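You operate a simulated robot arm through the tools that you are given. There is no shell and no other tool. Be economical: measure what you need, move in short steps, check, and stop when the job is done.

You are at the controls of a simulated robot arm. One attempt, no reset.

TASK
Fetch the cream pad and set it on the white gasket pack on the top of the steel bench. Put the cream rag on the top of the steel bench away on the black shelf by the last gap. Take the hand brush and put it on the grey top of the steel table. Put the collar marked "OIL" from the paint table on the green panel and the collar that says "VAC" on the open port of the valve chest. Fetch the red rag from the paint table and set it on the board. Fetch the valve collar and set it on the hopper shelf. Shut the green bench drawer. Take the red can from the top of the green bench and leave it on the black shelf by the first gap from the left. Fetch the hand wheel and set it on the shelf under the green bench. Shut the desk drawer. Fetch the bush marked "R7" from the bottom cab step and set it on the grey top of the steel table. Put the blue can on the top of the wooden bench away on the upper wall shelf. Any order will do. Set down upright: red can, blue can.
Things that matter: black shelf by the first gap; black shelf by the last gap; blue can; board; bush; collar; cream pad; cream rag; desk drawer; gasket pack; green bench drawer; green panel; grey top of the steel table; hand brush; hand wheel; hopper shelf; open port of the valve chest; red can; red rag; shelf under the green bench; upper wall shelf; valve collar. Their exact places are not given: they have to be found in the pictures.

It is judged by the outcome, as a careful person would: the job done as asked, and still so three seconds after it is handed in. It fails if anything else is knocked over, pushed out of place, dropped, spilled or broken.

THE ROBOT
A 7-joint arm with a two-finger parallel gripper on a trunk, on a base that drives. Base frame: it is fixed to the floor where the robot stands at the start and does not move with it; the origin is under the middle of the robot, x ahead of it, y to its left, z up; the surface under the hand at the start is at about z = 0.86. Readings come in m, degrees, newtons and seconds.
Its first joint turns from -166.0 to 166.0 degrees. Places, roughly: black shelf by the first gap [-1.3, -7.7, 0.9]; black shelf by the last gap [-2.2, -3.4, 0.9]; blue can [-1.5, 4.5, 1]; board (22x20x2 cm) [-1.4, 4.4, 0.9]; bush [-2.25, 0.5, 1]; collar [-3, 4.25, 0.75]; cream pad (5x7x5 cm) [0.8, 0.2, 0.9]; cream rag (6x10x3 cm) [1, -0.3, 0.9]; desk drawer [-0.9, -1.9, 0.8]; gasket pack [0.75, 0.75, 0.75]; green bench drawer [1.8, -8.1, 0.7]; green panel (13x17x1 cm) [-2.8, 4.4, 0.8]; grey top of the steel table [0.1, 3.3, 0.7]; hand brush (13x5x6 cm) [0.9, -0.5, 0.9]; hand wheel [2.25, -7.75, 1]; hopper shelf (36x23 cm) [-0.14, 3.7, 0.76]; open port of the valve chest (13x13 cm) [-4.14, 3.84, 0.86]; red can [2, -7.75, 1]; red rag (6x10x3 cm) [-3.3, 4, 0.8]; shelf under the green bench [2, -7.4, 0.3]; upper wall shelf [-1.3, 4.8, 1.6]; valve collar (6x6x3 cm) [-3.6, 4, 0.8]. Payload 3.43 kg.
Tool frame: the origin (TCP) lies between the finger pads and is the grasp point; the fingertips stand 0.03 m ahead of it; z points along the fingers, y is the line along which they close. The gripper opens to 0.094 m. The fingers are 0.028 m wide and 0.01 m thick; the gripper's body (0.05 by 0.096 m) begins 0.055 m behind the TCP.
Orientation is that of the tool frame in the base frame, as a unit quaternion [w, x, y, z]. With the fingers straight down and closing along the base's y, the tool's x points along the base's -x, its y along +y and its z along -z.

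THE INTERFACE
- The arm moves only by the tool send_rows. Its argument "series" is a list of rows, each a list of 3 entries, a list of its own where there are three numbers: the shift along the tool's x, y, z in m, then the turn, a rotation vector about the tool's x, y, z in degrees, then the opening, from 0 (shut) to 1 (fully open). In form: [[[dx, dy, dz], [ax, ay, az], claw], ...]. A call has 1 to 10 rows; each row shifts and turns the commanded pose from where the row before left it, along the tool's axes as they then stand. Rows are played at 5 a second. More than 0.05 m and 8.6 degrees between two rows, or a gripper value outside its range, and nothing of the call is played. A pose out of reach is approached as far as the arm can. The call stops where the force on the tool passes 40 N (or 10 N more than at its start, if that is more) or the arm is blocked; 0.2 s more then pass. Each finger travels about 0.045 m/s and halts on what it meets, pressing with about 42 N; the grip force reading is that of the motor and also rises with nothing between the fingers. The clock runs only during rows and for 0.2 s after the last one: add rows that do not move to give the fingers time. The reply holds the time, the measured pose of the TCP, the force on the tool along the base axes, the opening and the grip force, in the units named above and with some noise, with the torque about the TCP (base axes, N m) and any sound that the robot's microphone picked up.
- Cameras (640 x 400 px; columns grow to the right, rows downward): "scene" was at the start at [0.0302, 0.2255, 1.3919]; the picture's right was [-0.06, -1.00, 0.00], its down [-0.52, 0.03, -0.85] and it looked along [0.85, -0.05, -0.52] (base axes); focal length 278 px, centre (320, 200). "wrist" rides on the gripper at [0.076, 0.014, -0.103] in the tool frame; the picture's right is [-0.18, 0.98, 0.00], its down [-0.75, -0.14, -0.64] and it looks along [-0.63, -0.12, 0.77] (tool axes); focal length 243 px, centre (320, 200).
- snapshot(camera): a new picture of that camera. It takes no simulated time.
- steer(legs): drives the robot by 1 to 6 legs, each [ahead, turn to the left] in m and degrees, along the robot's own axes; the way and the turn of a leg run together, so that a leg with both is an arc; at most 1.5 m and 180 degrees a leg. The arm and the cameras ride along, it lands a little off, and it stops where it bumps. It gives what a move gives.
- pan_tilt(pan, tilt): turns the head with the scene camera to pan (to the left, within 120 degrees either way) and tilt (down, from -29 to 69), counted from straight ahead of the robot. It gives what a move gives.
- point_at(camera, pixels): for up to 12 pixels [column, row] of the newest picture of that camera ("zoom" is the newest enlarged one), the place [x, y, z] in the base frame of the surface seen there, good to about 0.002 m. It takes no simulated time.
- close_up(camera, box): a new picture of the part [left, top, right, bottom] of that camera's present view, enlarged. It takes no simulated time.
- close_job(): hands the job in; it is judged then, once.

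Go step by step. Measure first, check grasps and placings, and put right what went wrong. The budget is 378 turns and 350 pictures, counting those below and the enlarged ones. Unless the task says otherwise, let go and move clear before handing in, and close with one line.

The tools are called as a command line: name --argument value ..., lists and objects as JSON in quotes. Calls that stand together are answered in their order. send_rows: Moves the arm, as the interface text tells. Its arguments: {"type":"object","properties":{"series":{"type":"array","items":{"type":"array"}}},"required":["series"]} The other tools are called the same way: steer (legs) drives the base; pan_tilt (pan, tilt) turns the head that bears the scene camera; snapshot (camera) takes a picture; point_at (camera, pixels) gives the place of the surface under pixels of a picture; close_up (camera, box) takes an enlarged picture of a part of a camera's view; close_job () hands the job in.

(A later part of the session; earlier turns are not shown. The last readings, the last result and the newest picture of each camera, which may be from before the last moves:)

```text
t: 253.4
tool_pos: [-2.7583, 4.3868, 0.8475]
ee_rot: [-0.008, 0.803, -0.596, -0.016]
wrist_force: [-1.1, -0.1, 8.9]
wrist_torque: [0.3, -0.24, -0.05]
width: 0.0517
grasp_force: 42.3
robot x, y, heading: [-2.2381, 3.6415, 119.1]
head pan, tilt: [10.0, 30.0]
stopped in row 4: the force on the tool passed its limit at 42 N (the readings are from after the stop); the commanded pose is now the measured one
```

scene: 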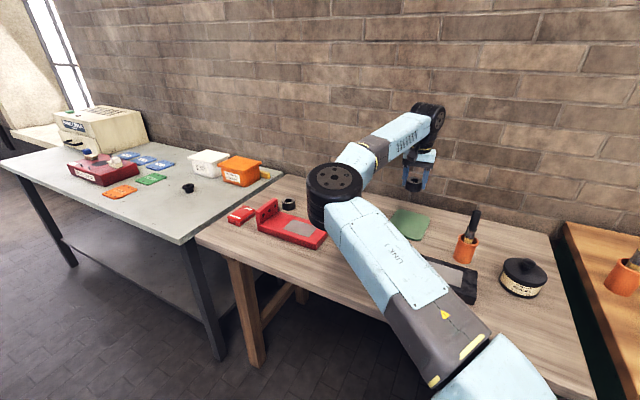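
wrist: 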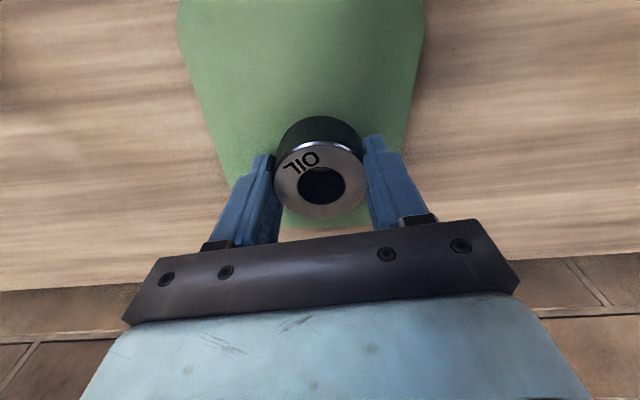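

Contact. Let go and rise.

send_rows --series '[[[0, 0, 0], [0, 0, 0], 0.6], [[0, 0, 0], [0, 0, 0], 0.85], [[0, 0, 0], [0, 0, 0], 0.85], [[0, 0, -0.04], [0, 0, 0], 0.85], [[0, 0, -0.05], [0, 0, 0], 0.85], [[0, 0, -0.05], [0, 0, 0], 0.85], [[0, 0, -0.05], [0, 0, 0], 0.85]]'

snapshot --camera "wrist"

```text
t: 255.0
tool_pos: [-2.7556, 4.3823, 1.0339]
ee_rot: [-0.007, 0.803, -0.595, -0.015]
wrist_force: [0.1, 0.2, -1.2]
wrist_torque: [0.0, -0.03, 0.01]
width: 0.0795
grasp_force: 0.1
robot x, y, heading: [-2.2359, 3.6408, 119.1]
head pan, tilt: [10.0, 30.0]
```

```text
254 pictures are left
```

wrist: 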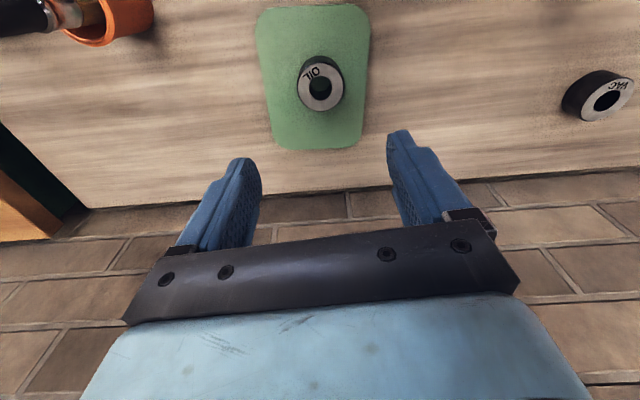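

OIL is on the panel. Next the VAC collar: I'll raise the hand and restand to the left.

send_rows --series '[[[0, 0, -0.05], [0, 0, 0], 0.9], [[0, 0, -0.05], [0, 0, 0], 0.9], [[0, 0, -0.05], [0, 0, 0], 0.9], [[0, 0, -0.03], [0, 0, 0], 0.9], [[0.05, 0, 0], [0, 0, 0], 0.9], [[0.05, 0, 0], [0, 0, 0], 0.9], [[0.05, 0, 0], [0, 0, 0], 0.9], [[0.05, 0, 0], [0, 0, 0], 0.9], [[0.05, 0, 0], [0, 0, 0], 0.9]]'

steer --legs '[[-0.15, 0], [0, 40], [0, 20], [0.45, 0], [0, -40]]'

pan_tilt --pan 0 --tilt 30

snapshot --camera "scene"

```text
t: 257.0
tool_pos: [-2.6778, 4.1387, 1.2065]
ee_rot: [-0.007, 0.803, -0.595, -0.015]
wrist_force: [-0.4, 0.8, 0.3]
wrist_torque: [-0.05, 0.03, 0.01]
width: 0.0844
grasp_force: 0.0
robot x, y, heading: [-2.2396, 3.6382, 119.3]
head pan, tilt: [10.0, 30.0]
```

```text
t: 266.1
tool_pos: [-3.1958, 3.8345, 1.2052]
ee_rot: [-0.004, 0.894, -0.448, -0.016]
wrist_force: [-0.3, -0.5, 0.4]
wrist_torque: [0.01, 0.0, 0.01]
width: 0.0845
grasp_force: 0.0
robot x, y, heading: [-2.6145, 3.5146, 139.2]
head pan, tilt: [10.0, 30.0]
```

```text
t: 266.9
tool_pos: [-3.1963, 3.8356, 1.2064]
ee_rot: [-0.004, 0.894, -0.447, -0.015]
wrist_force: [-0.5, 1.1, 0.4]
wrist_torque: [0.01, 0.03, -0.01]
width: 0.0847
grasp_force: 0.0
robot x, y, heading: [-2.6107, 3.5183, 139.3]
head pan, tilt: [0.0, 30.0]
```

```text
253 pictures are left
```

scene: 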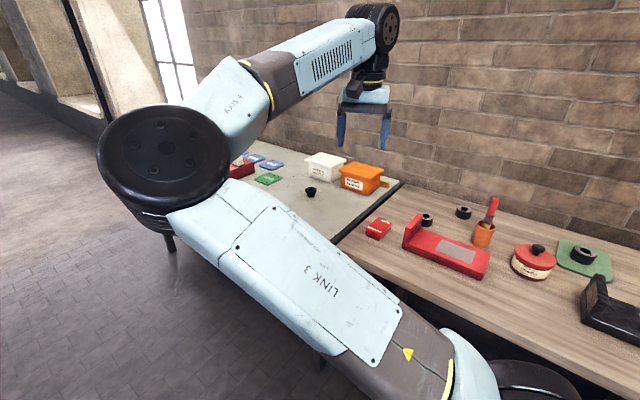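

I'll turn right a bit and close in.

steer --legs '[[0, -25], [0.1, 0]]'

snapshot --camera "wrist"

```text
t: 269.4
tool_pos: [-3.0503, 4.1487, 1.2077]
ee_rot: [-0.008, 0.775, -0.631, -0.016]
wrist_force: [-0.4, -0.2, 0.2]
wrist_torque: [-0.01, 0.04, -0.02]
width: 0.0846
grasp_force: 0.0
robot x, y, heading: [-2.6787, 3.6044, 114.5]
head pan, tilt: [0.0, 30.0]
```

```text
252 pictures are left
```

wrist: 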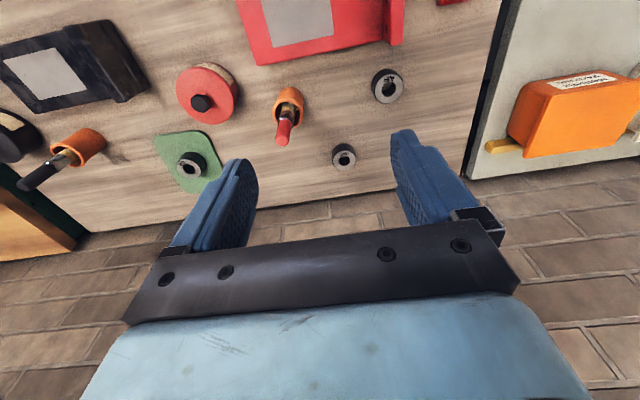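

close_up --camera "wrist" --box '[300, 120, 396, 180]'

point_at --camera "wrist" --pixels '[[335, 156], [352, 156], [343, 165], [344, 149], [350, 200], [410, 110]]'

```text
6.67 times, centred on (348, 150) of wrist
```

zoom: 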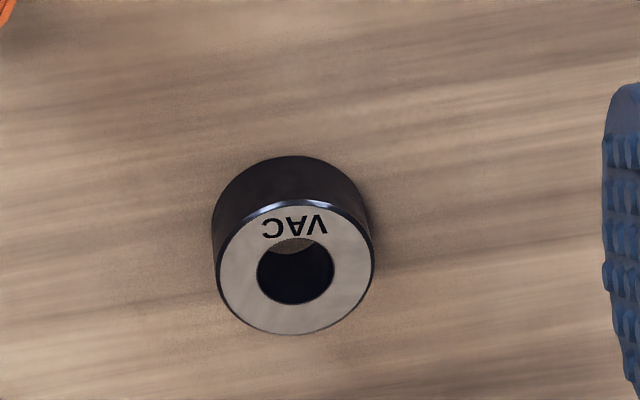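

```text
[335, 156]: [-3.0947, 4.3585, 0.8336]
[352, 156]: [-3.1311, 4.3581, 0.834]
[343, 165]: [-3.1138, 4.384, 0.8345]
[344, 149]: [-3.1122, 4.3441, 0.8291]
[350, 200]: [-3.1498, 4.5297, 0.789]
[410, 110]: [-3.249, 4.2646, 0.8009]
```

VAC is centred about (−3.113,4.365). Moving above and partly down.

send_rows --series '[[[-0.0446, 0.0037, 0], [0, 0, 0], 0.9], [[-0.0446, 0.0037, 0], [0, 0, 0], 0.9], [[-0.0446, 0.0037, 0], [0, 0, 0], 0.9], [[-0.0446, 0.0037, 0], [0, 0, 0], 0.9], [[-0.0446, 0.0037, 0], [0, 0, 0], 0.9], [[0, 0, 0.05], [0, 0, 0], 0.9], [[0, 0, 0.05], [0, 0, 0], 0.9], [[0, 0, 0.05], [0, 0, 0], 0.9], [[0, 0, 0.05], [0, 0, 0], 0.9], [[0, 0, 0.05], [0, 0, 0], 0.9]]'

snapshot --camera "wrist"

```text
t: 271.6
tool_pos: [-3.1181, 4.3691, 0.966]
ee_rot: [-0.008, 0.776, -0.631, -0.015]
wrist_force: [0.0, 0.0, 0.1]
wrist_torque: [0.01, 0.03, 0.0]
width: 0.085
grasp_force: 0.1
robot x, y, heading: [-2.6751, 3.6034, 114.2]
head pan, tilt: [0.0, 30.0]
```

```text
250 pictures are left
```

wrist: 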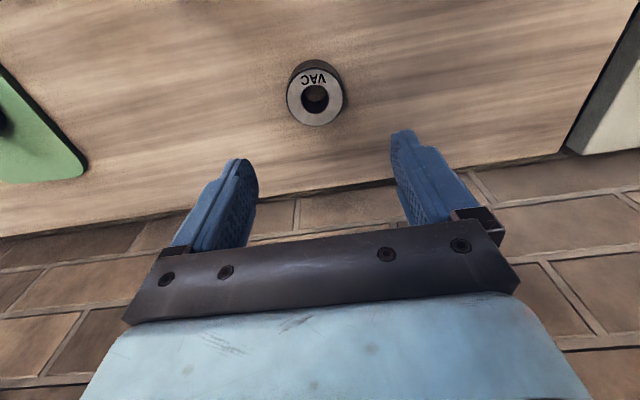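

point_at --camera "wrist" --pixels '[[290, 98], [342, 98], [316, 122], [316, 74]]'

send_rows --series '[[[0, 0, 0], [0, 1.9, 0], 0.9], [[0, 0, 0.05], [0, 0, 0], 0.9], [[0, 0, 0.03], [0, 0, 0], 0.9], [[0, 0, 0], [0, 0, 0], 0.9]]'

snapshot --camera "wrist"

```text
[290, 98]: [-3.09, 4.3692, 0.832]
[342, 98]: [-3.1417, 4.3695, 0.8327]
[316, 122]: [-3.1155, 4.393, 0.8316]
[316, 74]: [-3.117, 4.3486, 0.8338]
```

```text
t: 272.6
tool_pos: [-3.1178, 4.3712, 0.8839]
ee_rot: [0.003, 0.776, -0.631, -0.003]
wrist_force: [0.1, 0.2, 0.5]
wrist_torque: [0.04, -0.01, 0.02]
width: 0.0844
grasp_force: 0.0
robot x, y, heading: [-2.6823, 3.6023, 114.4]
head pan, tilt: [0.0, 30.0]
```

```text
249 pictures are left
```

wrist: 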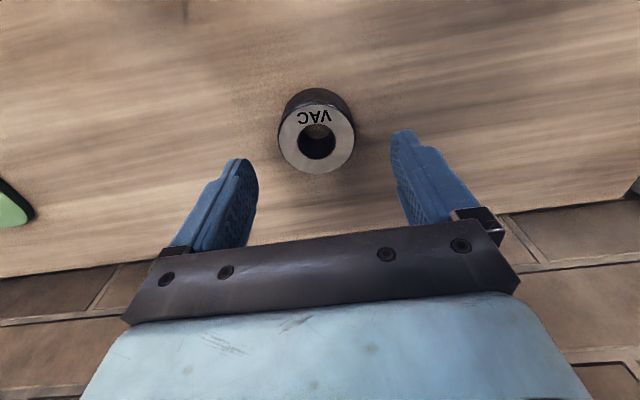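

send_rows --series '[[[0, 0, 0.03], [0, 0, 0], 0.9], [[0, 0, 0.022], [0, 0, 0], 0.9], [[0, 0, 0], [0, 0, 0], 0.2], [[0, 0, 0], [0, 0, 0], 0.2], [[0, 0, 0], [0, 0, 0], 0.2], [[0, 0, 0], [0, 0, 0], 0.2], [[0, 0, -0.05], [0, 0, 0], 0.2], [[0, 0, -0.05], [0, 0, 0], 0.2], [[0, 0, -0.05], [0, 0, 0], 0.2], [[0, 0, -0.05], [0, 0, 0], 0.2]]'

snapshot --camera "wrist"

```text
t: 274.8
tool_pos: [-3.1156, 4.3705, 1.0353]
ee_rot: [0.002, 0.775, -0.631, -0.001]
wrist_force: [-0.8, -0.2, -4.6]
wrist_torque: [-0.01, -0.03, -0.01]
width: 0.0553
grasp_force: 42.1
robot x, y, heading: [-2.6789, 3.6042, 114.4]
head pan, tilt: [0.0, 30.0]
```

```text
248 pictures are left
```

wrist: 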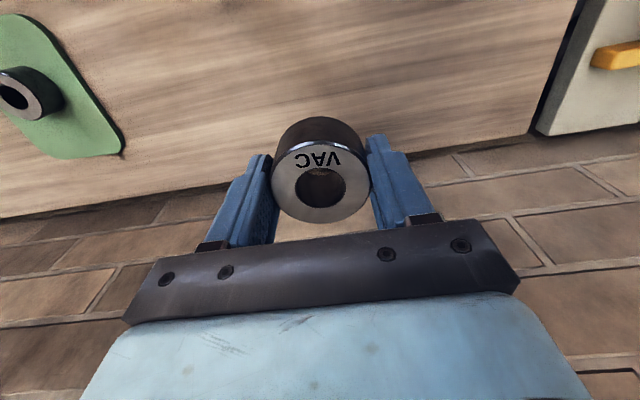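

VAC is held. I'll raise, retract and drive to the valve chest.

send_rows --series '[[[0, 0, -0.05], [0, 0, 0], 0.2], [[0, 0, -0.05], [0, 0, 0], 0.2], [[0, 0, -0.05], [0, 0, 0], 0.2], [[0, 0, -0.03], [0, 0, 0], 0.2], [[0.05, 0, 0], [0, 0, 0], 0.2], [[0.05, 0, 0], [0, 0, 0], 0.2], [[0.05, 0, 0], [0, 0, 0], 0.2], [[0.05, 0, 0], [0, 0, 0], 0.2], [[0.05, 0, 0], [0, 0, 0], 0.2]]'

steer --legs '[[-0.3, 0], [0, 38], [0, 38], [0.6, 0], [0.6, 0]]'

steer --legs '[[0, -38], [0, -35]]'

snapshot --camera "scene"

snapshot --camera "wrist"

```text
t: 276.8
tool_pos: [-3.0624, 4.1301, 1.2132]
ee_rot: [0.003, 0.776, -0.631, -0.002]
wrist_force: [-0.5, 1.8, -5.0]
wrist_torque: [-0.08, 0.0, 0.03]
width: 0.0556
grasp_force: 41.5
robot x, y, heading: [-2.6778, 3.6042, 114.6]
head pan, tilt: [0.0, 30.0]
```

```text
t: 282.4
tool_pos: [-3.1951, 3.1887, 1.2145]
ee_rot: [0.003, 0.995, -0.099, 0.0]
wrist_force: [0.1, 0.2, -4.4]
wrist_torque: [-0.02, -0.03, 0.01]
width: 0.0553
grasp_force: 42.0
robot x, y, heading: [-2.5553, 3.4129, -176.8]
head pan, tilt: [0.0, 30.0]
stopped in leg 3: the robot was blocked; the commanded pose is now the measured one
```

```text
t: 286.5
tool_pos: [-2.9971, 3.939, 1.2168]
ee_rot: [0.002, 0.761, -0.649, -0.001]
wrist_force: [0.5, 0.5, -4.3]
wrist_torque: [-0.01, -0.06, 0.02]
width: 0.055
grasp_force: 41.9
robot x, y, heading: [-2.6376, 3.3827, 111.6]
head pan, tilt: [0.0, 30.0]
stopped in leg 2: the robot was blocked; the commanded pose is now the measured one
```

```text
247 pictures are left
```

scene: 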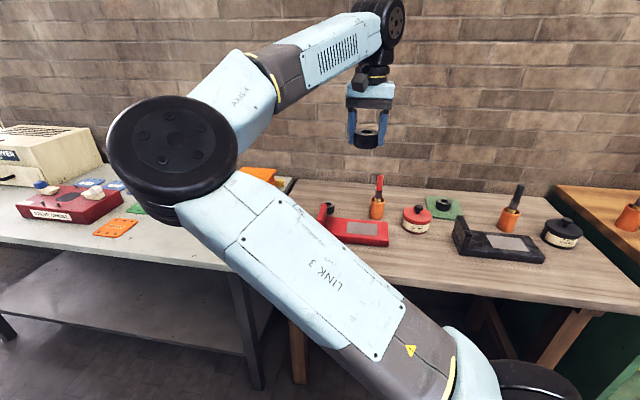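

```text
246 pictures are left
```

wrist: 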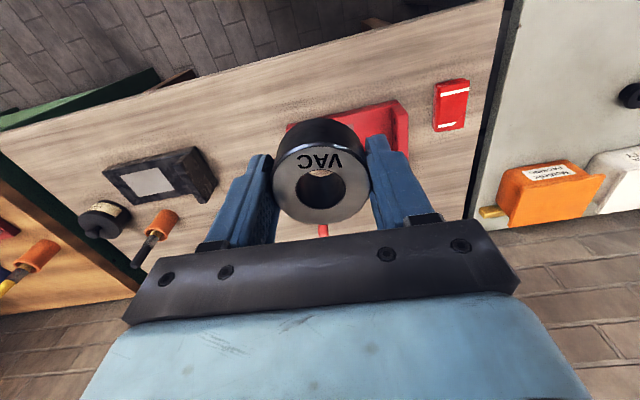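

The legs were cut short; I'll send them separately.

steer --legs '[[0, 40]]'

steer --legs '[[0, 40]]'

steer --legs '[[0.6, 0], [0.5, 0]]'

steer --legs '[[0, -40]]'

steer --legs '[[0, -35]]'

snapshot --camera "scene"

```text
t: 289.0
tool_pos: [-3.2724, 3.5685, 1.2163]
ee_rot: [0.003, 0.94, -0.342, 0.0]
wrist_force: [0.1, -1.7, -4.1]
wrist_torque: [0.04, -0.01, 0.0]
width: 0.0554
grasp_force: 41.5
robot x, y, heading: [-2.6153, 3.4279, 152.0]
head pan, tilt: [0.0, 30.0]
```

```text
t: 291.5
tool_pos: [-3.2051, 3.1046, 1.2158]
ee_rot: [0.002, 1.0, 0.007, 0.001]
wrist_force: [-0.4, 0.5, -4.5]
wrist_torque: [0.0, 0.0, 0.0]
width: 0.055
grasp_force: 41.9
robot x, y, heading: [-2.6268, 3.4774, -167.6]
head pan, tilt: [0.0, 30.0]
```

```text
t: 297.5
tool_pos: [-4.2706, 2.869, 1.2163]
ee_rot: [0.003, 1.0, 0.009, 0.001]
wrist_force: [-0.8, -0.2, -3.4]
wrist_torque: [0.0, -0.05, -0.01]
width: 0.0554
grasp_force: 42.0
robot x, y, heading: [-3.6898, 3.2422, -167.6]
head pan, tilt: [0.0, 30.0]
```

```text
t: 300.0
tool_pos: [-4.3756, 3.3185, 1.2168]
ee_rot: [0.003, 0.944, -0.329, 0.0]
wrist_force: [-0.8, 0.0, -4.2]
wrist_torque: [0.0, -0.01, -0.03]
width: 0.0555
grasp_force: 42.0
robot x, y, heading: [-3.712, 3.1977, 153.3]
head pan, tilt: [0.0, 30.0]
```

```text
t: 302.2
tool_pos: [-4.189, 3.6793, 1.2169]
ee_rot: [0.003, 0.801, -0.598, -0.001]
wrist_force: [-0.5, 1.1, -4.9]
wrist_torque: [0.02, 0.0, 0.02]
width: 0.0555
grasp_force: 42.1
robot x, y, heading: [-3.7514, 3.1805, 118.7]
head pan, tilt: [0.0, 30.0]
```

```text
245 pictures are left
```

scene: 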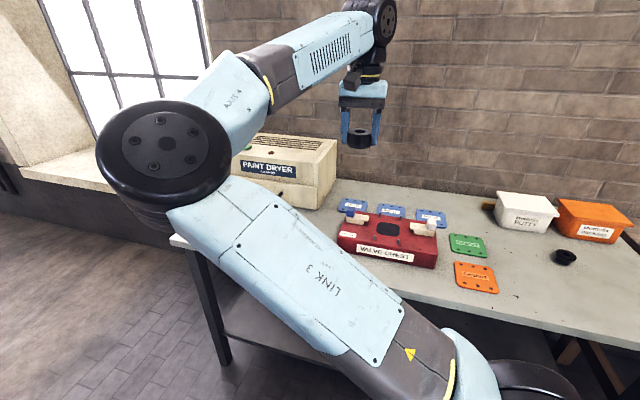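

Excellent spot. I'll zoom on the valve chest and measure the port.

close_up --camera "scene" --box '[325, 195, 453, 275]'

snapshot --camera "wrist"

```text
5.00 times, centred on (389, 235) of scene
```

zoom: 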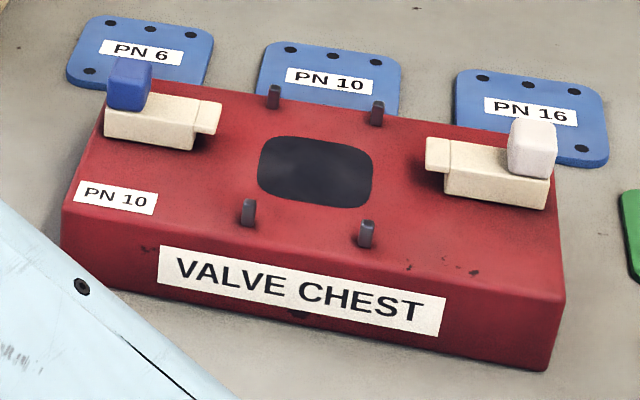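

```text
243 pictures are left
```

wrist: 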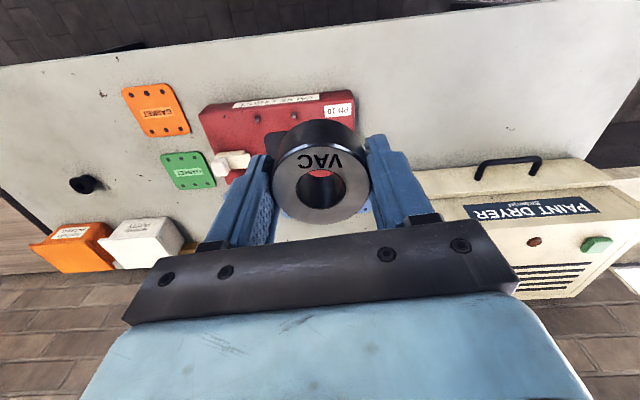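

point_at --camera "zoom" --pixels '[[315, 172], [262, 165], [370, 185], [315, 140], [310, 204], [275, 90], [378, 107], [248, 205], [366, 228], [165, 120], [500, 170]]'

```text
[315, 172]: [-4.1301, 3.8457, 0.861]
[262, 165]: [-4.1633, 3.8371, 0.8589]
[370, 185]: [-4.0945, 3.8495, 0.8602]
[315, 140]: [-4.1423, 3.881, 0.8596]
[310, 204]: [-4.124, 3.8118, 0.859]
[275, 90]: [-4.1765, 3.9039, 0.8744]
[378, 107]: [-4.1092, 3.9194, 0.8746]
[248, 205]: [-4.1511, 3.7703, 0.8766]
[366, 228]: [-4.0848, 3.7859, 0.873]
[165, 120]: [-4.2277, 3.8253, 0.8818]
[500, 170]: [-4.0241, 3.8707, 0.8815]
```

The port's centre is (−4.130,3.845) at z 0.860. I'll move above and come down partway.

send_rows --series '[[[-0.0355, -0.0259, 0], [0, 0, 0], 0.2], [[-0.0355, -0.0259, 0], [0, 0, 0], 0.2], [[-0.0355, -0.0259, 0], [0, 0, 0], 0.2], [[-0.0355, -0.0259, 0], [0, 0, 0], 0.2], [[0, 0, 0.05], [0, 0, 4], 0.2], [[0, 0, 0.05], [0, 0, 0], 0.2], [[0, 0, 0.05], [0, 0, 0], 0.2], [[0, 0, 0.05], [0, 0, 0], 0.2], [[0, 0, 0.05], [0, 0, 0], 0.2], [[0, 0, 0], [0, 0, 0], 0.2]]'

snapshot --camera "wrist"

close_up --camera "scene" --box '[325, 175, 453, 255]'

```text
t: 304.4
tool_pos: [-4.1303, 3.8461, 0.9685]
ee_rot: [0.004, 0.78, -0.625, 0.0]
wrist_force: [0.3, -0.1, -4.5]
wrist_torque: [0.04, 0.02, 0.01]
width: 0.0547
grasp_force: 42.0
robot x, y, heading: [-3.754, 3.1792, 118.6]
head pan, tilt: [0.0, 30.0]
```

```text
242 pictures are left
```

wrist: 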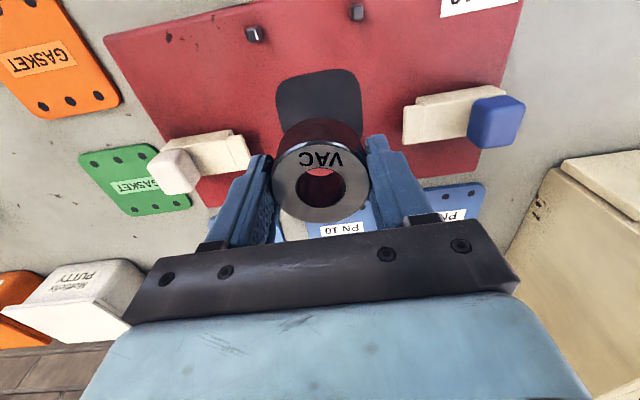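

```text
5.00 times, centred on (389, 215) of scene
```

zoom: 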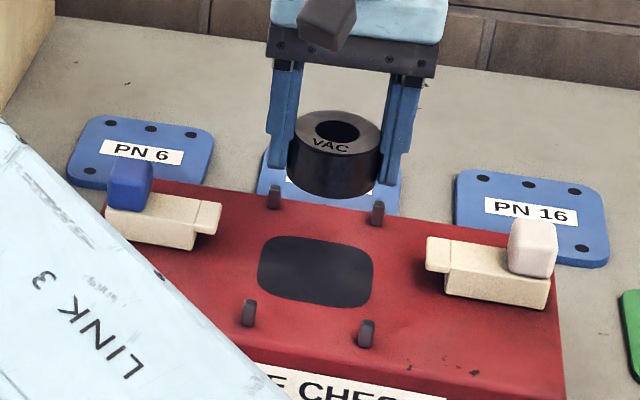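

Aligned. Lowering onto the port.

send_rows --series '[[[0, 0, 0.04], [0, 0, 0], 0.2], [[0, 0, 0.022], [0, 0, 0], 0.2], [[0, 0, 0], [0, 0, 0], 0.2]]'

snapshot --camera "wrist"

close_up --camera "scene" --box '[325, 175, 453, 255]'

```text
t: 305.2
tool_pos: [-4.1316, 3.8455, 0.9053]
ee_rot: [0.004, 0.781, -0.625, -0.001]
wrist_force: [-0.1, -0.3, -3.9]
wrist_torque: [0.0, -0.05, 0.04]
width: 0.0547
grasp_force: 41.1
robot x, y, heading: [-3.7584, 3.1831, 118.6]
head pan, tilt: [0.0, 30.0]
```

```text
240 pictures are left
```

wrist: 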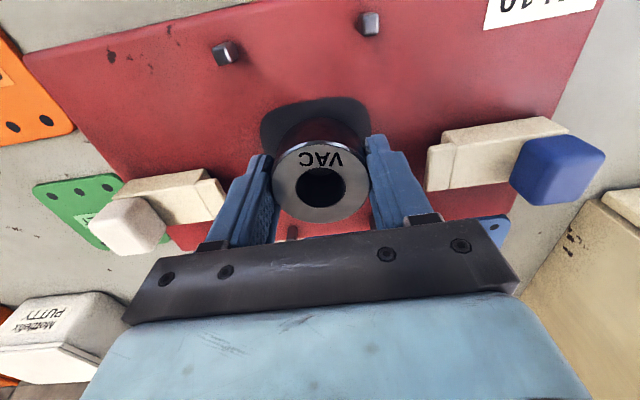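

```text
5.00 times, centred on (389, 215) of scene
```

zoom: 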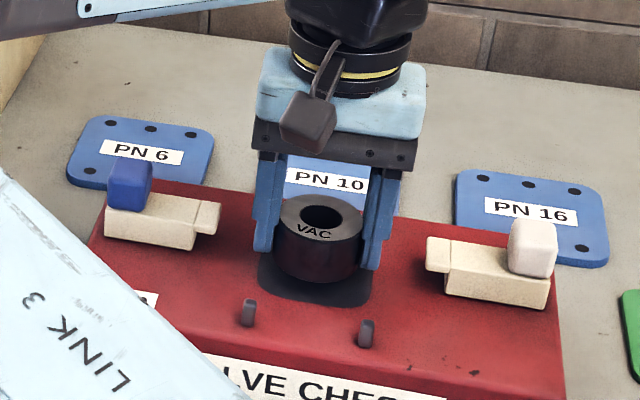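

send_rows --series '[[[0, 0, 0.006], [0, 0, 0], 0.2], [[0, 0, 0.003], [0, 0, 0], 0.2], [[0, 0, 0.002], [0, 0, 0], 0.2], [[0, 0, 0], [0, 0, 0], 0.2]]'

```text
t: 306.2
tool_pos: [-4.1307, 3.844, 0.8936]
ee_rot: [0.002, 0.78, -0.625, 0.0]
wrist_force: [-2.0, 0.9, 7.8]
wrist_torque: [-0.18, -0.17, -0.04]
width: 0.055
grasp_force: 41.8
robot x, y, heading: [-3.753, 3.183, 118.5]
head pan, tilt: [0.0, 30.0]
```

send_rows --series '[[[0, 0, 0], [0, 0, 0], 0.7], [[0, 0, 0], [0, 0, 0], 0.75], [[0, 0, -0.04], [0, 0, 0], 0.75], [[0, 0, -0.05], [0, 0, 0], 0.75], [[0, 0, -0.05], [0, 0, 0], 0.75], [[0, 0, -0.05], [0, 0, 0], 0.75], [[0, 0, -0.05], [0, 0, 0], 0.75], [[0, 0, -0.05], [0, 0, 0], 0.9], [[0, 0, -0.03], [0, 0, 0], 0.9]]'

snapshot --camera "wrist"

```text
t: 308.2
tool_pos: [-4.129, 3.8469, 1.2124]
ee_rot: [0.003, 0.78, -0.626, 0.0]
wrist_force: [0.2, 0.5, 0.1]
wrist_torque: [-0.02, -0.04, -0.02]
width: 0.0846
grasp_force: 0.0
robot x, y, heading: [-3.7545, 3.1815, 118.5]
head pan, tilt: [0.0, 30.0]
```

```text
238 pictures are left
```

wrist: 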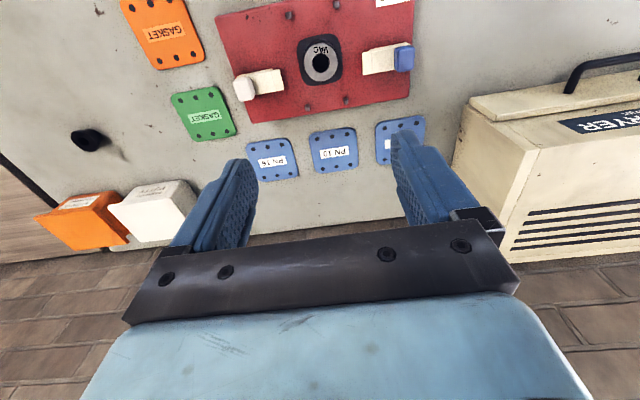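

VAC sits on the port. The valve collar is within reach to the right; I'll move over to it.

send_rows --series '[[[-0.005, -0.048, 0], [0, 0, 0], 0.9], [[-0.005, -0.048, 0], [0, 0, 0], 0.9], [[-0.005, -0.048, 0], [0, 0, 0], 0.9], [[-0.005, -0.048, 0], [0, 0, 0], 0.9], [[-0.005, -0.048, 0], [0, 0, 0], 0.9], [[-0.005, -0.048, 0], [0, 0, 0], 0.9], [[-0.005, -0.048, 0], [0, 0, 0], 0.9], [[-0.005, -0.048, 0], [0, 0, 0], 0.9], [[-0.005, -0.048, 0], [0, 0, 0], 0.9], [[-0.005, -0.048, 0], [0, 0, 0], 0.9]]'

snapshot --camera "wrist"

snapshot --camera "scene"

```text
t: 310.4
tool_pos: [-3.7954, 3.9627, 1.2159]
ee_rot: [0.002, 0.781, -0.625, 0.0]
wrist_force: [-0.4, -0.2, 0.5]
wrist_torque: [0.01, 0.02, -0.03]
width: 0.0847
grasp_force: 0.0
out of reach, approached as far as the arm can: row 8, 9, 10
robot x, y, heading: [-3.7536, 3.1822, 118.4]
head pan, tilt: [0.0, 30.0]
```

```text
237 pictures are left
```

wrist: 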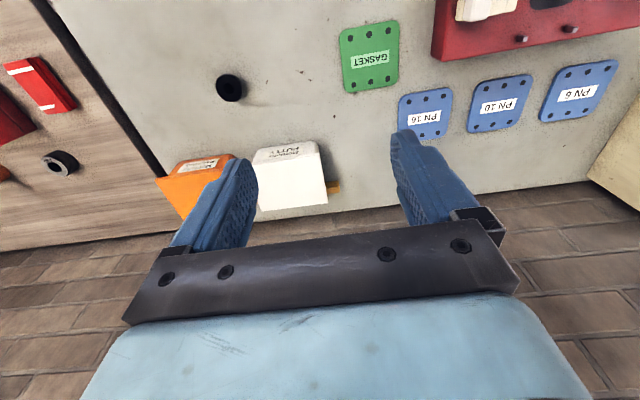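

```text
236 pictures are left
```

scene: 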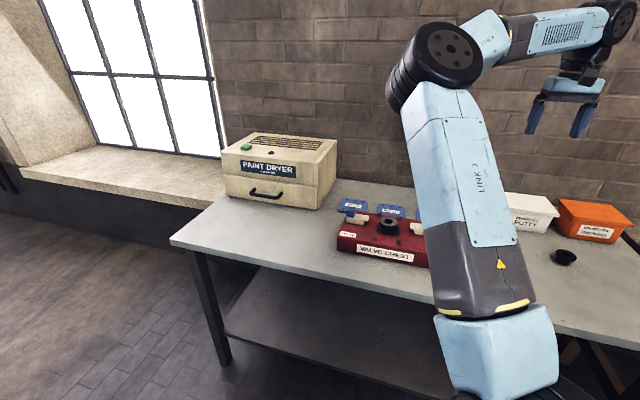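

The arm runs into its limit here, so I'll turn the base right 14° instead.

steer --legs '[[0, -14], [0.06, 0]]'

snapshot --camera "wrist"

```text
t: 311.9
tool_pos: [-3.6078, 3.951, 1.2346]
ee_rot: [0.04, -0.683, 0.73, 0.008]
wrist_force: [-1.3, 0.4, -1.4]
wrist_torque: [-0.06, -0.06, -0.01]
width: 0.0845
grasp_force: 0.0
robot x, y, heading: [-3.7663, 3.1803, 104.4]
head pan, tilt: [0.0, 30.0]
stopped in leg 1: the force on the tool passed its limit at 55 N (the readings are from after the stop); the commanded pose is now the measured one
```

```text
235 pictures are left
```

wrist: 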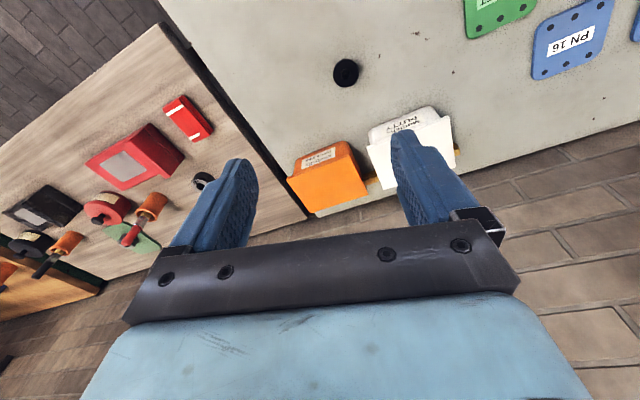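

Force limit tripped again; I need to see what touched.

pan_tilt --pan -10 --tilt 10

snapshot --camera "scene"

pan_tilt --pan -30 --tilt 25

snapshot --camera "scene"

```text
t: 312.7
tool_pos: [-3.6056, 3.9493, 1.2342]
ee_rot: [0.042, -0.682, 0.73, 0.008]
wrist_force: [0.3, -0.1, -0.1]
wrist_torque: [-0.02, -0.02, 0.04]
width: 0.0848
grasp_force: 0.1
robot x, y, heading: [-3.7682, 3.1793, 104.7]
head pan, tilt: [-10.0, 10.0]
```

```text
234 pictures are left
```

scene: 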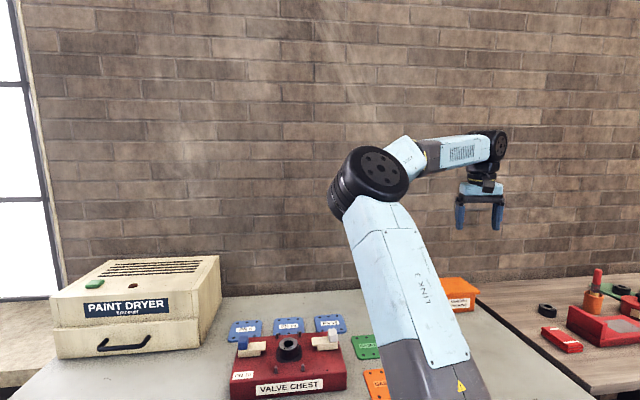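

```text
t: 313.5
tool_pos: [-3.6053, 3.9495, 1.2359]
ee_rot: [0.041, -0.681, 0.731, 0.008]
wrist_force: [0.0, 0.5, -1.1]
wrist_torque: [0.01, 0.0, -0.03]
width: 0.0846
grasp_force: 0.2
robot x, y, heading: [-3.7651, 3.1773, 104.8]
head pan, tilt: [-30.0, 25.0]
```

```text
233 pictures are left
```

scene: 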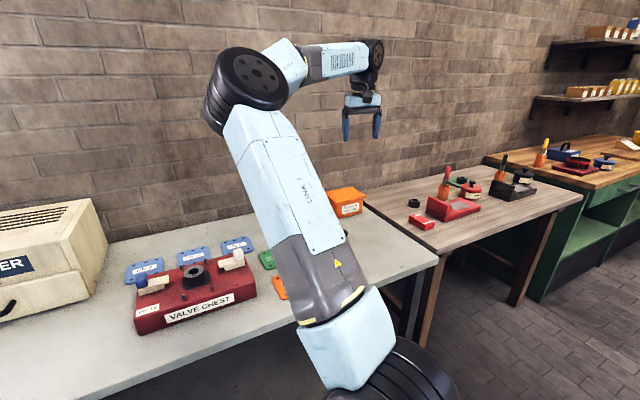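

The elbow touched the wall. I'll stand to the right of each target from now on: retract and restand near (−3.2,3.3).

send_rows --series '[[[0.05, 0, 0], [0, 0, 0], 0.9], [[0.05, 0, 0], [0, 0, 0], 0.9], [[0.05, 0, 0], [0, 0, 0], 0.9], [[0, 0, 0], [0, 0, 0], 0.9]]'

steer --legs '[[0, -40]]'

steer --legs '[[0, -40]]'

steer --legs '[[0.55, 0]]'

steer --legs '[[0, 40]]'

steer --legs '[[0, 40]]'

steer --legs '[[0, 20]]'

snapshot --camera "wrist"

```text
t: 314.5
tool_pos: [-3.6173, 3.7999, 1.2248]
ee_rot: [0.041, -0.681, 0.731, 0.01]
wrist_force: [0.1, -0.1, 0.4]
wrist_torque: [0.0, -0.01, 0.0]
width: 0.0845
grasp_force: 0.2
robot x, y, heading: [-3.7671, 3.1803, 104.5]
head pan, tilt: [-30.0, 25.0]
```

```text
t: 317.4
tool_pos: [-3.2554, 3.5583, 1.2265]
ee_rot: [0.041, -0.392, 0.919, -0.005]
wrist_force: [-0.6, -0.9, -0.2]
wrist_torque: [0.01, -0.07, 0.03]
width: 0.0844
grasp_force: 0.0
robot x, y, heading: [-3.8115, 3.1978, 64.5]
head pan, tilt: [-30.0, 25.0]
stopped in leg 1: the robot was blocked; the commanded pose is now the measured one
```

```text
t: 320.1
tool_pos: [-3.1547, 3.1194, 1.2299]
ee_rot: [0.04, -0.055, 0.998, -0.017]
wrist_force: [-2.5, -2.0, 0.8]
wrist_torque: [0.11, -0.23, 0.07]
width: 0.0846
grasp_force: 0.0
robot x, y, heading: [-3.8296, 3.2502, 25.1]
head pan, tilt: [-30.0, 25.0]
stopped in leg 1: the robot was blocked; the commanded pose is now the measured one
```

```text
t: 323.3
tool_pos: [-2.6464, 3.3605, 1.2259]
ee_rot: [0.036, -0.06, 0.997, -0.018]
wrist_force: [-0.1, 0.8, 0.1]
wrist_torque: [0.0, 0.01, -0.04]
width: 0.0844
grasp_force: 0.0
robot x, y, heading: [-3.3263, 3.4835, 25.0]
head pan, tilt: [-30.0, 25.0]
```

```text
t: 325.5
tool_pos: [-2.6806, 3.7361, 1.2268]
ee_rot: [0.04, -0.331, 0.943, -0.007]
wrist_force: [1.4, -1.1, -1.2]
wrist_torque: [0.05, 0.08, 0.04]
width: 0.0844
grasp_force: 0.0
robot x, y, heading: [-3.2932, 3.4576, 54.7]
head pan, tilt: [-30.0, 25.0]
stopped in leg 1: the robot was blocked; the commanded pose is now the measured one
```

```text
t: 326.8
tool_pos: [-2.7375, 3.8193, 1.234]
ee_rot: [0.045, -0.407, 0.913, 0.0]
wrist_force: [1.3, -0.5, -0.4]
wrist_torque: [0.01, 0.08, -0.01]
width: 0.0849
grasp_force: 0.0
robot x, y, heading: [-3.276, 3.4479, 60.0]
head pan, tilt: [-30.0, 25.0]
stopped in leg 1: the robot was blocked; the commanded pose is now the measured one
```

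```text
t: 327.6
tool_pos: [-2.7383, 3.8208, 1.2362]
ee_rot: [0.045, -0.408, 0.912, 0.0]
wrist_force: [-0.2, 0.0, -0.4]
wrist_torque: [0.02, -0.02, -0.02]
width: 0.0845
grasp_force: 0.0
robot x, y, heading: [-3.2731, 3.4495, 59.9]
head pan, tilt: [-30.0, 25.0]
stopped in leg 1: the robot was blocked; the commanded pose is now the measured one
```

```text
232 pictures are left
```

wrist: 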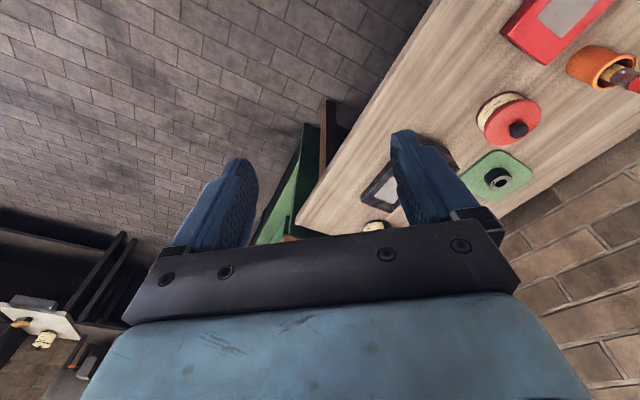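

I'm too near the table; back off and turn again.

steer --legs '[[-0.22, 0]]'

steer --legs '[[0, 35]]'

steer --legs '[[0, 25]]'

snapshot --camera "wrist"

snapshot --camera "scene"

```text
t: 329.3
tool_pos: [-2.8509, 3.6287, 1.2345]
ee_rot: [0.044, -0.409, 0.911, -0.001]
wrist_force: [-0.5, 0.0, 0.1]
wrist_torque: [0.0, 0.0, -0.05]
width: 0.0845
grasp_force: 0.0
robot x, y, heading: [-3.3815, 3.2555, 59.9]
head pan, tilt: [-30.0, 25.0]
```

```text
t: 331.6
tool_pos: [-3.1657, 3.8736, 1.2362]
ee_rot: [0.043, -0.667, 0.744, 0.014]
wrist_force: [-0.6, -0.5, -0.6]
wrist_torque: [0.04, -0.04, -0.01]
width: 0.0847
grasp_force: 0.1
robot x, y, heading: [-3.3392, 3.2651, 95.2]
head pan, tilt: [-30.0, 25.0]
```

```text
t: 333.4
tool_pos: [-3.4388, 3.8869, 1.2358]
ee_rot: [-0.038, 0.813, -0.581, -0.023]
wrist_force: [0.1, -0.5, 0.8]
wrist_torque: [0.0, 0.01, 0.0]
width: 0.0846
grasp_force: 0.1
robot x, y, heading: [-3.3112, 3.2753, 120.6]
head pan, tilt: [-30.0, 25.0]
```

```text
231 pictures are left
```

wrist: 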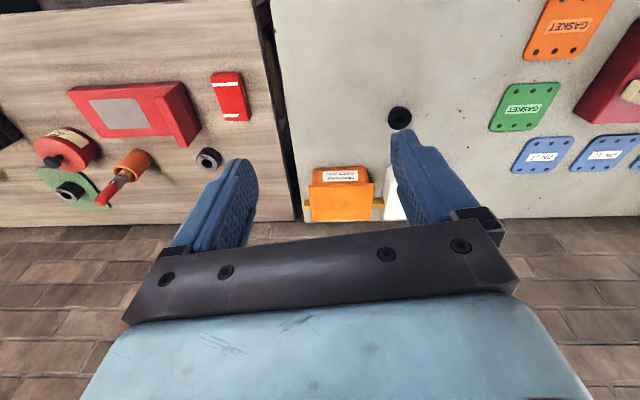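

```text
230 pictures are left
```

scene: 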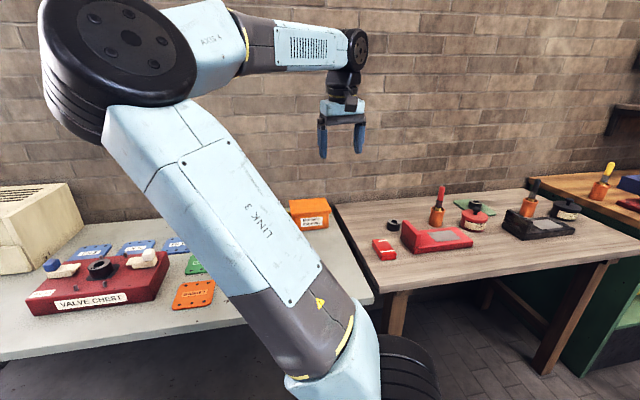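

The valve collar is at (400,117) in the wrist view. I'll level the hand and measure it.

point_at --camera "wrist" --pixels '[[400, 110], [390, 117], [410, 117], [400, 127], [230, 97], [345, 190], [215, 75], [245, 118]]'

close_up --camera "wrist" --box '[352, 85, 448, 145]'

send_rows --series '[[[0, 0, 0], [-2, 4.7, 0], 0.9], [[0, 0, 0], [0, 0, 0], 0.9]]'

```text
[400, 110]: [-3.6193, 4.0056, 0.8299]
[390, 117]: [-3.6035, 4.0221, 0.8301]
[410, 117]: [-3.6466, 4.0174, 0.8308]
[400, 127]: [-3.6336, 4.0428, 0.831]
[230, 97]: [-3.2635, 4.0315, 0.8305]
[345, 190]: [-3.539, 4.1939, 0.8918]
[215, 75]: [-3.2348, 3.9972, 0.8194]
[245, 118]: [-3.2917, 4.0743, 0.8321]
```

```text
6.67 times, centred on (400, 115) of wrist
```

zoom: 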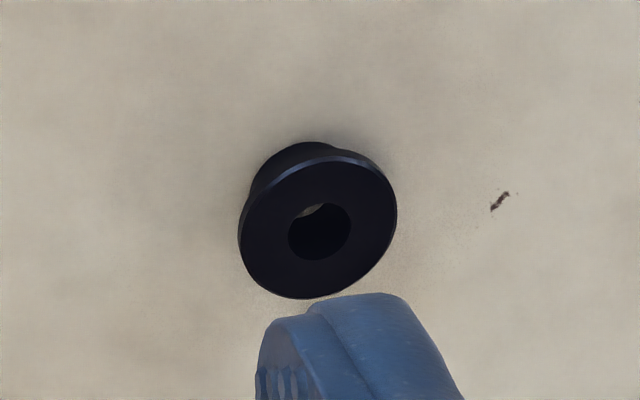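

```text
t: 334.0
tool_pos: [-3.4373, 3.8871, 1.2361]
ee_rot: [0.0, 0.813, -0.582, 0.001]
wrist_force: [-0.3, 0.0, 0.0]
wrist_torque: [-0.03, 0.0, 0.02]
width: 0.0843
grasp_force: 0.1
robot x, y, heading: [-3.3116, 3.2771, 120.7]
head pan, tilt: [-30.0, 25.0]
```

The flanged valve collar is centred near (−3.625,4.024), top 0.831. Moving over it.

send_rows --series '[[[-0.038, 0.0267, 0], [0, 0, 0], 1], [[-0.038, 0.0267, 0], [0, 0, 0], 1], [[-0.038, 0.0267, 0], [0, 0, 0], 1], [[-0.038, 0.0267, 0], [0, 0, 0], 1], [[-0.038, 0.0267, 0], [0, 0, 0], 1], [[0, 0, 0.05], [0, 0, 0], 1], [[0, 0, 0.05], [0, 0, 0], 1], [[0, 0, 0.05], [0, 0, 0], 1], [[0, 0, 0.05], [0, 0, 0], 1], [[0, 0, 0.05], [0, 0, 0], 1]]'

send_rows --series '[[[0, 0, 0.05], [0, 0, 0], 1], [[0, 0, 0], [0, 0, 0], 1]]'

close_up --camera "wrist" --box '[200, 60, 440, 210]'

```text
t: 336.2
tool_pos: [-3.6236, 4.0247, 0.9838]
ee_rot: [0.0, 0.813, -0.582, 0.0]
wrist_force: [-0.8, 0.2, -0.1]
wrist_torque: [0.02, 0.01, 0.01]
width: 0.0937
grasp_force: 0.1
robot x, y, heading: [-3.311, 3.2831, 120.5]
head pan, tilt: [-30.0, 25.0]
```

```text
t: 336.8
tool_pos: [-3.6241, 4.0263, 0.9363]
ee_rot: [0.0, 0.814, -0.581, 0.0]
wrist_force: [-0.5, 0.0, -0.3]
wrist_torque: [0.02, 0.01, 0.0]
width: 0.0938
grasp_force: 0.0
robot x, y, heading: [-3.3135, 3.2751, 120.3]
head pan, tilt: [-30.0, 25.0]
```

```text
2.67 times, centred on (320, 135) of wrist
```

zoom: 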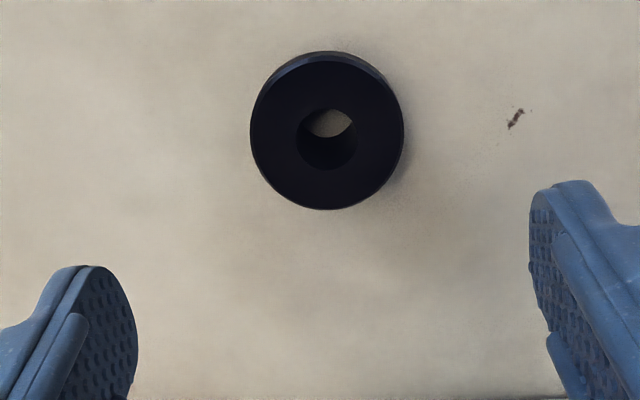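

point_at --camera "zoom" --pixels '[[258, 135], [396, 135], [327, 62], [327, 202]]'

```text
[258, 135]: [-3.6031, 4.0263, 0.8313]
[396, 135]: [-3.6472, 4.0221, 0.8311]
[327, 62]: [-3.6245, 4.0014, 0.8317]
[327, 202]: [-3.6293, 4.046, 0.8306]
```

send_rows --series '[[[0.002, 0.001, 0.05], [0, 0, 0], 1], [[0, 0, 0.05], [0, 0, 0], 1], [[0, 0, 0.003], [0, 0, 0], 1], [[0, 0, 0], [0, 0, 0], 0.2], [[0, 0, 0], [0, 0, 0], 0.2], [[0, 0, 0], [0, 0, 0], 0.2], [[0, 0, 0], [0, 0, 0], 0.2], [[0, 0, -0.03], [0, 0, 0], 0.2], [[0, 0, -0.05], [0, 0, 0], 0.2], [[0, 0, -0.05], [0, 0, 0], 0.2]]'

snapshot --camera "wrist"

```text
t: 339.0
tool_pos: [-3.6246, 4.0205, 0.9643]
ee_rot: [0.0, 0.814, -0.582, 0.001]
wrist_force: [-0.8, 1.1, -2.7]
wrist_torque: [-0.03, -0.03, -0.01]
width: 0.0504
grasp_force: 42.4
robot x, y, heading: [-3.3152, 3.2783, 120.3]
head pan, tilt: [-30.0, 25.0]
```

```text
227 pictures are left
```

wrist: 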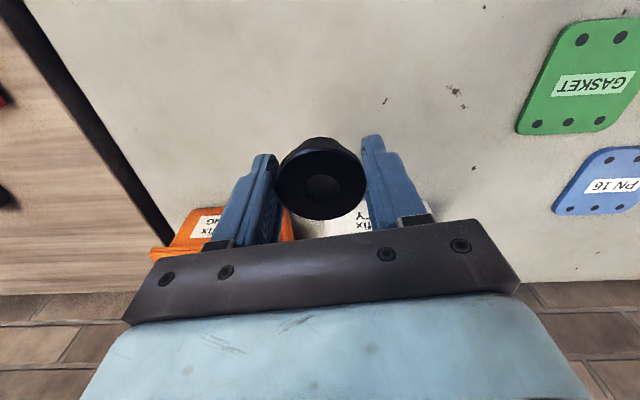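

Held at 50 mm. I'll raise, retract, and drive east to the hopper.

send_rows --series '[[[0, 0, -0.05], [0, 0, 0], 0.2], [[0, 0, -0.05], [0, 0, 0], 0.2], [[0, 0, -0.05], [0, 0, 0], 0.2], [[0, 0, -0.05], [0, 0, 0], 0.2], [[0, 0, -0.05], [0, 0, 0], 0.2], [[0.05, 0, 0], [0, 0, 0], 0.2], [[0.05, 0, 0], [0, 0, 0], 0.2], [[0.05, 0, 0], [0, 0, 0], 0.2], [[0.05, 0, 0], [0, 0, 0], 0.2]]'

steer --legs '[[-0.25, 0]]'

steer --legs '[[0, -40]]'

steer --legs '[[0, -40]]'

steer --legs '[[0, -40]]'

pan_tilt --pan 0 --tilt 15

snapshot --camera "scene"

```text
t: 341.0
tool_pos: [-3.5635, 3.8306, 1.2129]
ee_rot: [0.0, 0.813, -0.582, 0.002]
wrist_force: [0.2, 1.1, -2.6]
wrist_torque: [-0.07, -0.06, -0.02]
width: 0.0505
grasp_force: 41.9
robot x, y, heading: [-3.3138, 3.2784, 120.5]
head pan, tilt: [-30.0, 25.0]
```

```text
t: 342.8
tool_pos: [-3.4365, 3.6155, 1.2138]
ee_rot: [-0.001, 0.813, -0.582, 0.0]
wrist_force: [1.7, 0.4, -1.9]
wrist_torque: [0.02, -0.01, -0.02]
width: 0.0504
grasp_force: 41.7
robot x, y, heading: [-3.1877, 3.0644, 120.6]
head pan, tilt: [-30.0, 25.0]
```

```text
t: 345.3
tool_pos: [-3.0234, 3.6437, 1.2137]
ee_rot: [0.0, -0.565, 0.825, 0.0]
wrist_force: [1.2, -0.1, -2.3]
wrist_torque: [-0.01, -0.03, -0.02]
width: 0.0506
grasp_force: 42.2
robot x, y, heading: [-3.2307, 3.0701, 80.2]
head pan, tilt: [-30.0, 25.0]
```

```text
t: 347.8
tool_pos: [-2.7022, 3.3747, 1.215]
ee_rot: [0.0, -0.249, 0.968, -0.001]
wrist_force: [-0.3, 0.1, -2.2]
wrist_torque: [-0.02, 0.01, 0.04]
width: 0.0505
grasp_force: 42.4
robot x, y, heading: [-3.2631, 3.1075, 40.9]
head pan, tilt: [-30.0, 25.0]
```

```text
t: 350.4
tool_pos: [-2.6657, 2.9529, 1.2168]
ee_rot: [0.0, 0.094, 0.996, 0.0]
wrist_force: [-0.6, 1.1, -1.8]
wrist_torque: [-0.03, 0.01, -0.04]
width: 0.0504
grasp_force: 42.3
robot x, y, heading: [-3.2721, 3.1591, 1.5]
head pan, tilt: [-30.0, 25.0]
stopped in leg 1: the robot was blocked; the commanded pose is now the measured one
```

```text
t: 351.4
tool_pos: [-2.6643, 2.953, 1.2152]
ee_rot: [0.001, 0.094, 0.996, 0.0]
wrist_force: [-0.3, -0.8, -1.6]
wrist_torque: [-0.01, 0.01, -0.01]
width: 0.0507
grasp_force: 41.7
robot x, y, heading: [-3.2679, 3.1564, 1.8]
head pan, tilt: [0.0, 15.0]
```

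```text
226 pictures are left
```

scene: 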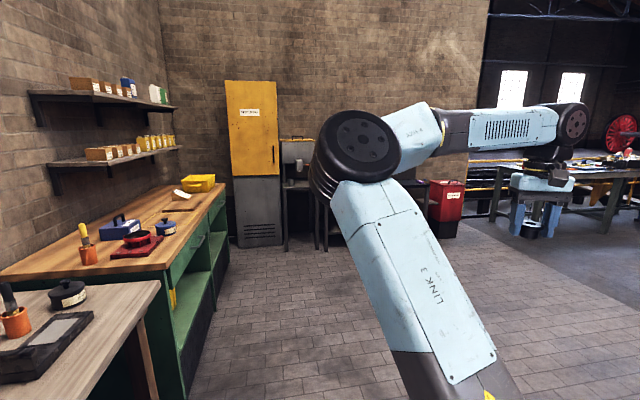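

steer --legs '[[1.2, 0], [1.0, 0]]'

pan_tilt --pan 25 --tilt 30

snapshot --camera "scene"

```text
t: 362.2
tool_pos: [-0.4986, 3.0552, 1.2163]
ee_rot: [0.0, 0.086, 0.996, -0.001]
wrist_force: [-0.1, -0.8, -2.6]
wrist_torque: [0.0, 0.0, -0.04]
width: 0.0506
grasp_force: 42.3
robot x, y, heading: [-1.1051, 3.2517, 2.8]
head pan, tilt: [0.0, 15.0]
```

```text
t: 363.1
tool_pos: [-0.4995, 3.0543, 1.216]
ee_rot: [0.0, 0.085, 0.996, -0.001]
wrist_force: [-0.1, 0.0, -1.8]
wrist_torque: [0.04, -0.01, 0.02]
width: 0.0505
grasp_force: 42.1
robot x, y, heading: [-1.1103, 3.249, 2.5]
head pan, tilt: [25.0, 30.0]
```

```text
225 pictures are left
```

scene: 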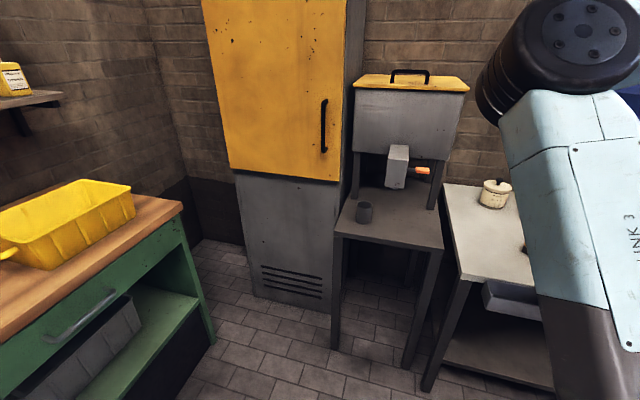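

point_at --camera "scene" --pixels '[[340, 230], [442, 248], [400, 215], [362, 215], [425, 222], [432, 190], [397, 165], [420, 232], [360, 190], [448, 190]]'

close_up --camera "scene" --box '[310, 110, 502, 260]'

```text
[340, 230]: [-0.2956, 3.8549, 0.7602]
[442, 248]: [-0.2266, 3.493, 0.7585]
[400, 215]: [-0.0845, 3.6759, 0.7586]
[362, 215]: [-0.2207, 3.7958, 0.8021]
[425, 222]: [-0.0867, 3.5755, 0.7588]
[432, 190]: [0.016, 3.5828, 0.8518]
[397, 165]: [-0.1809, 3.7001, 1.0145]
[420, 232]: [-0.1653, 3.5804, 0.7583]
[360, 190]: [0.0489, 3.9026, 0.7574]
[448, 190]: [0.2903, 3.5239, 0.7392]
```

```text
2.67 times, centred on (406, 185) of scene
```

zoom: 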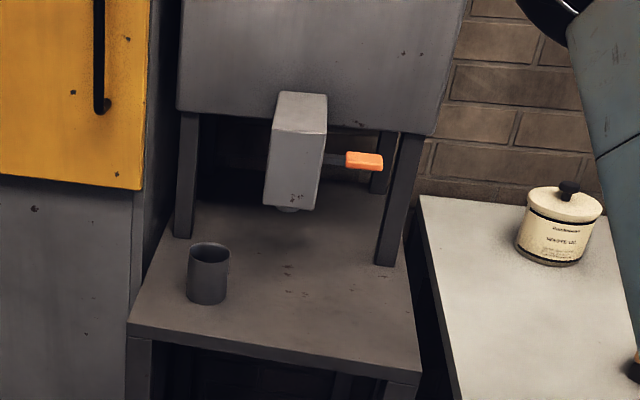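

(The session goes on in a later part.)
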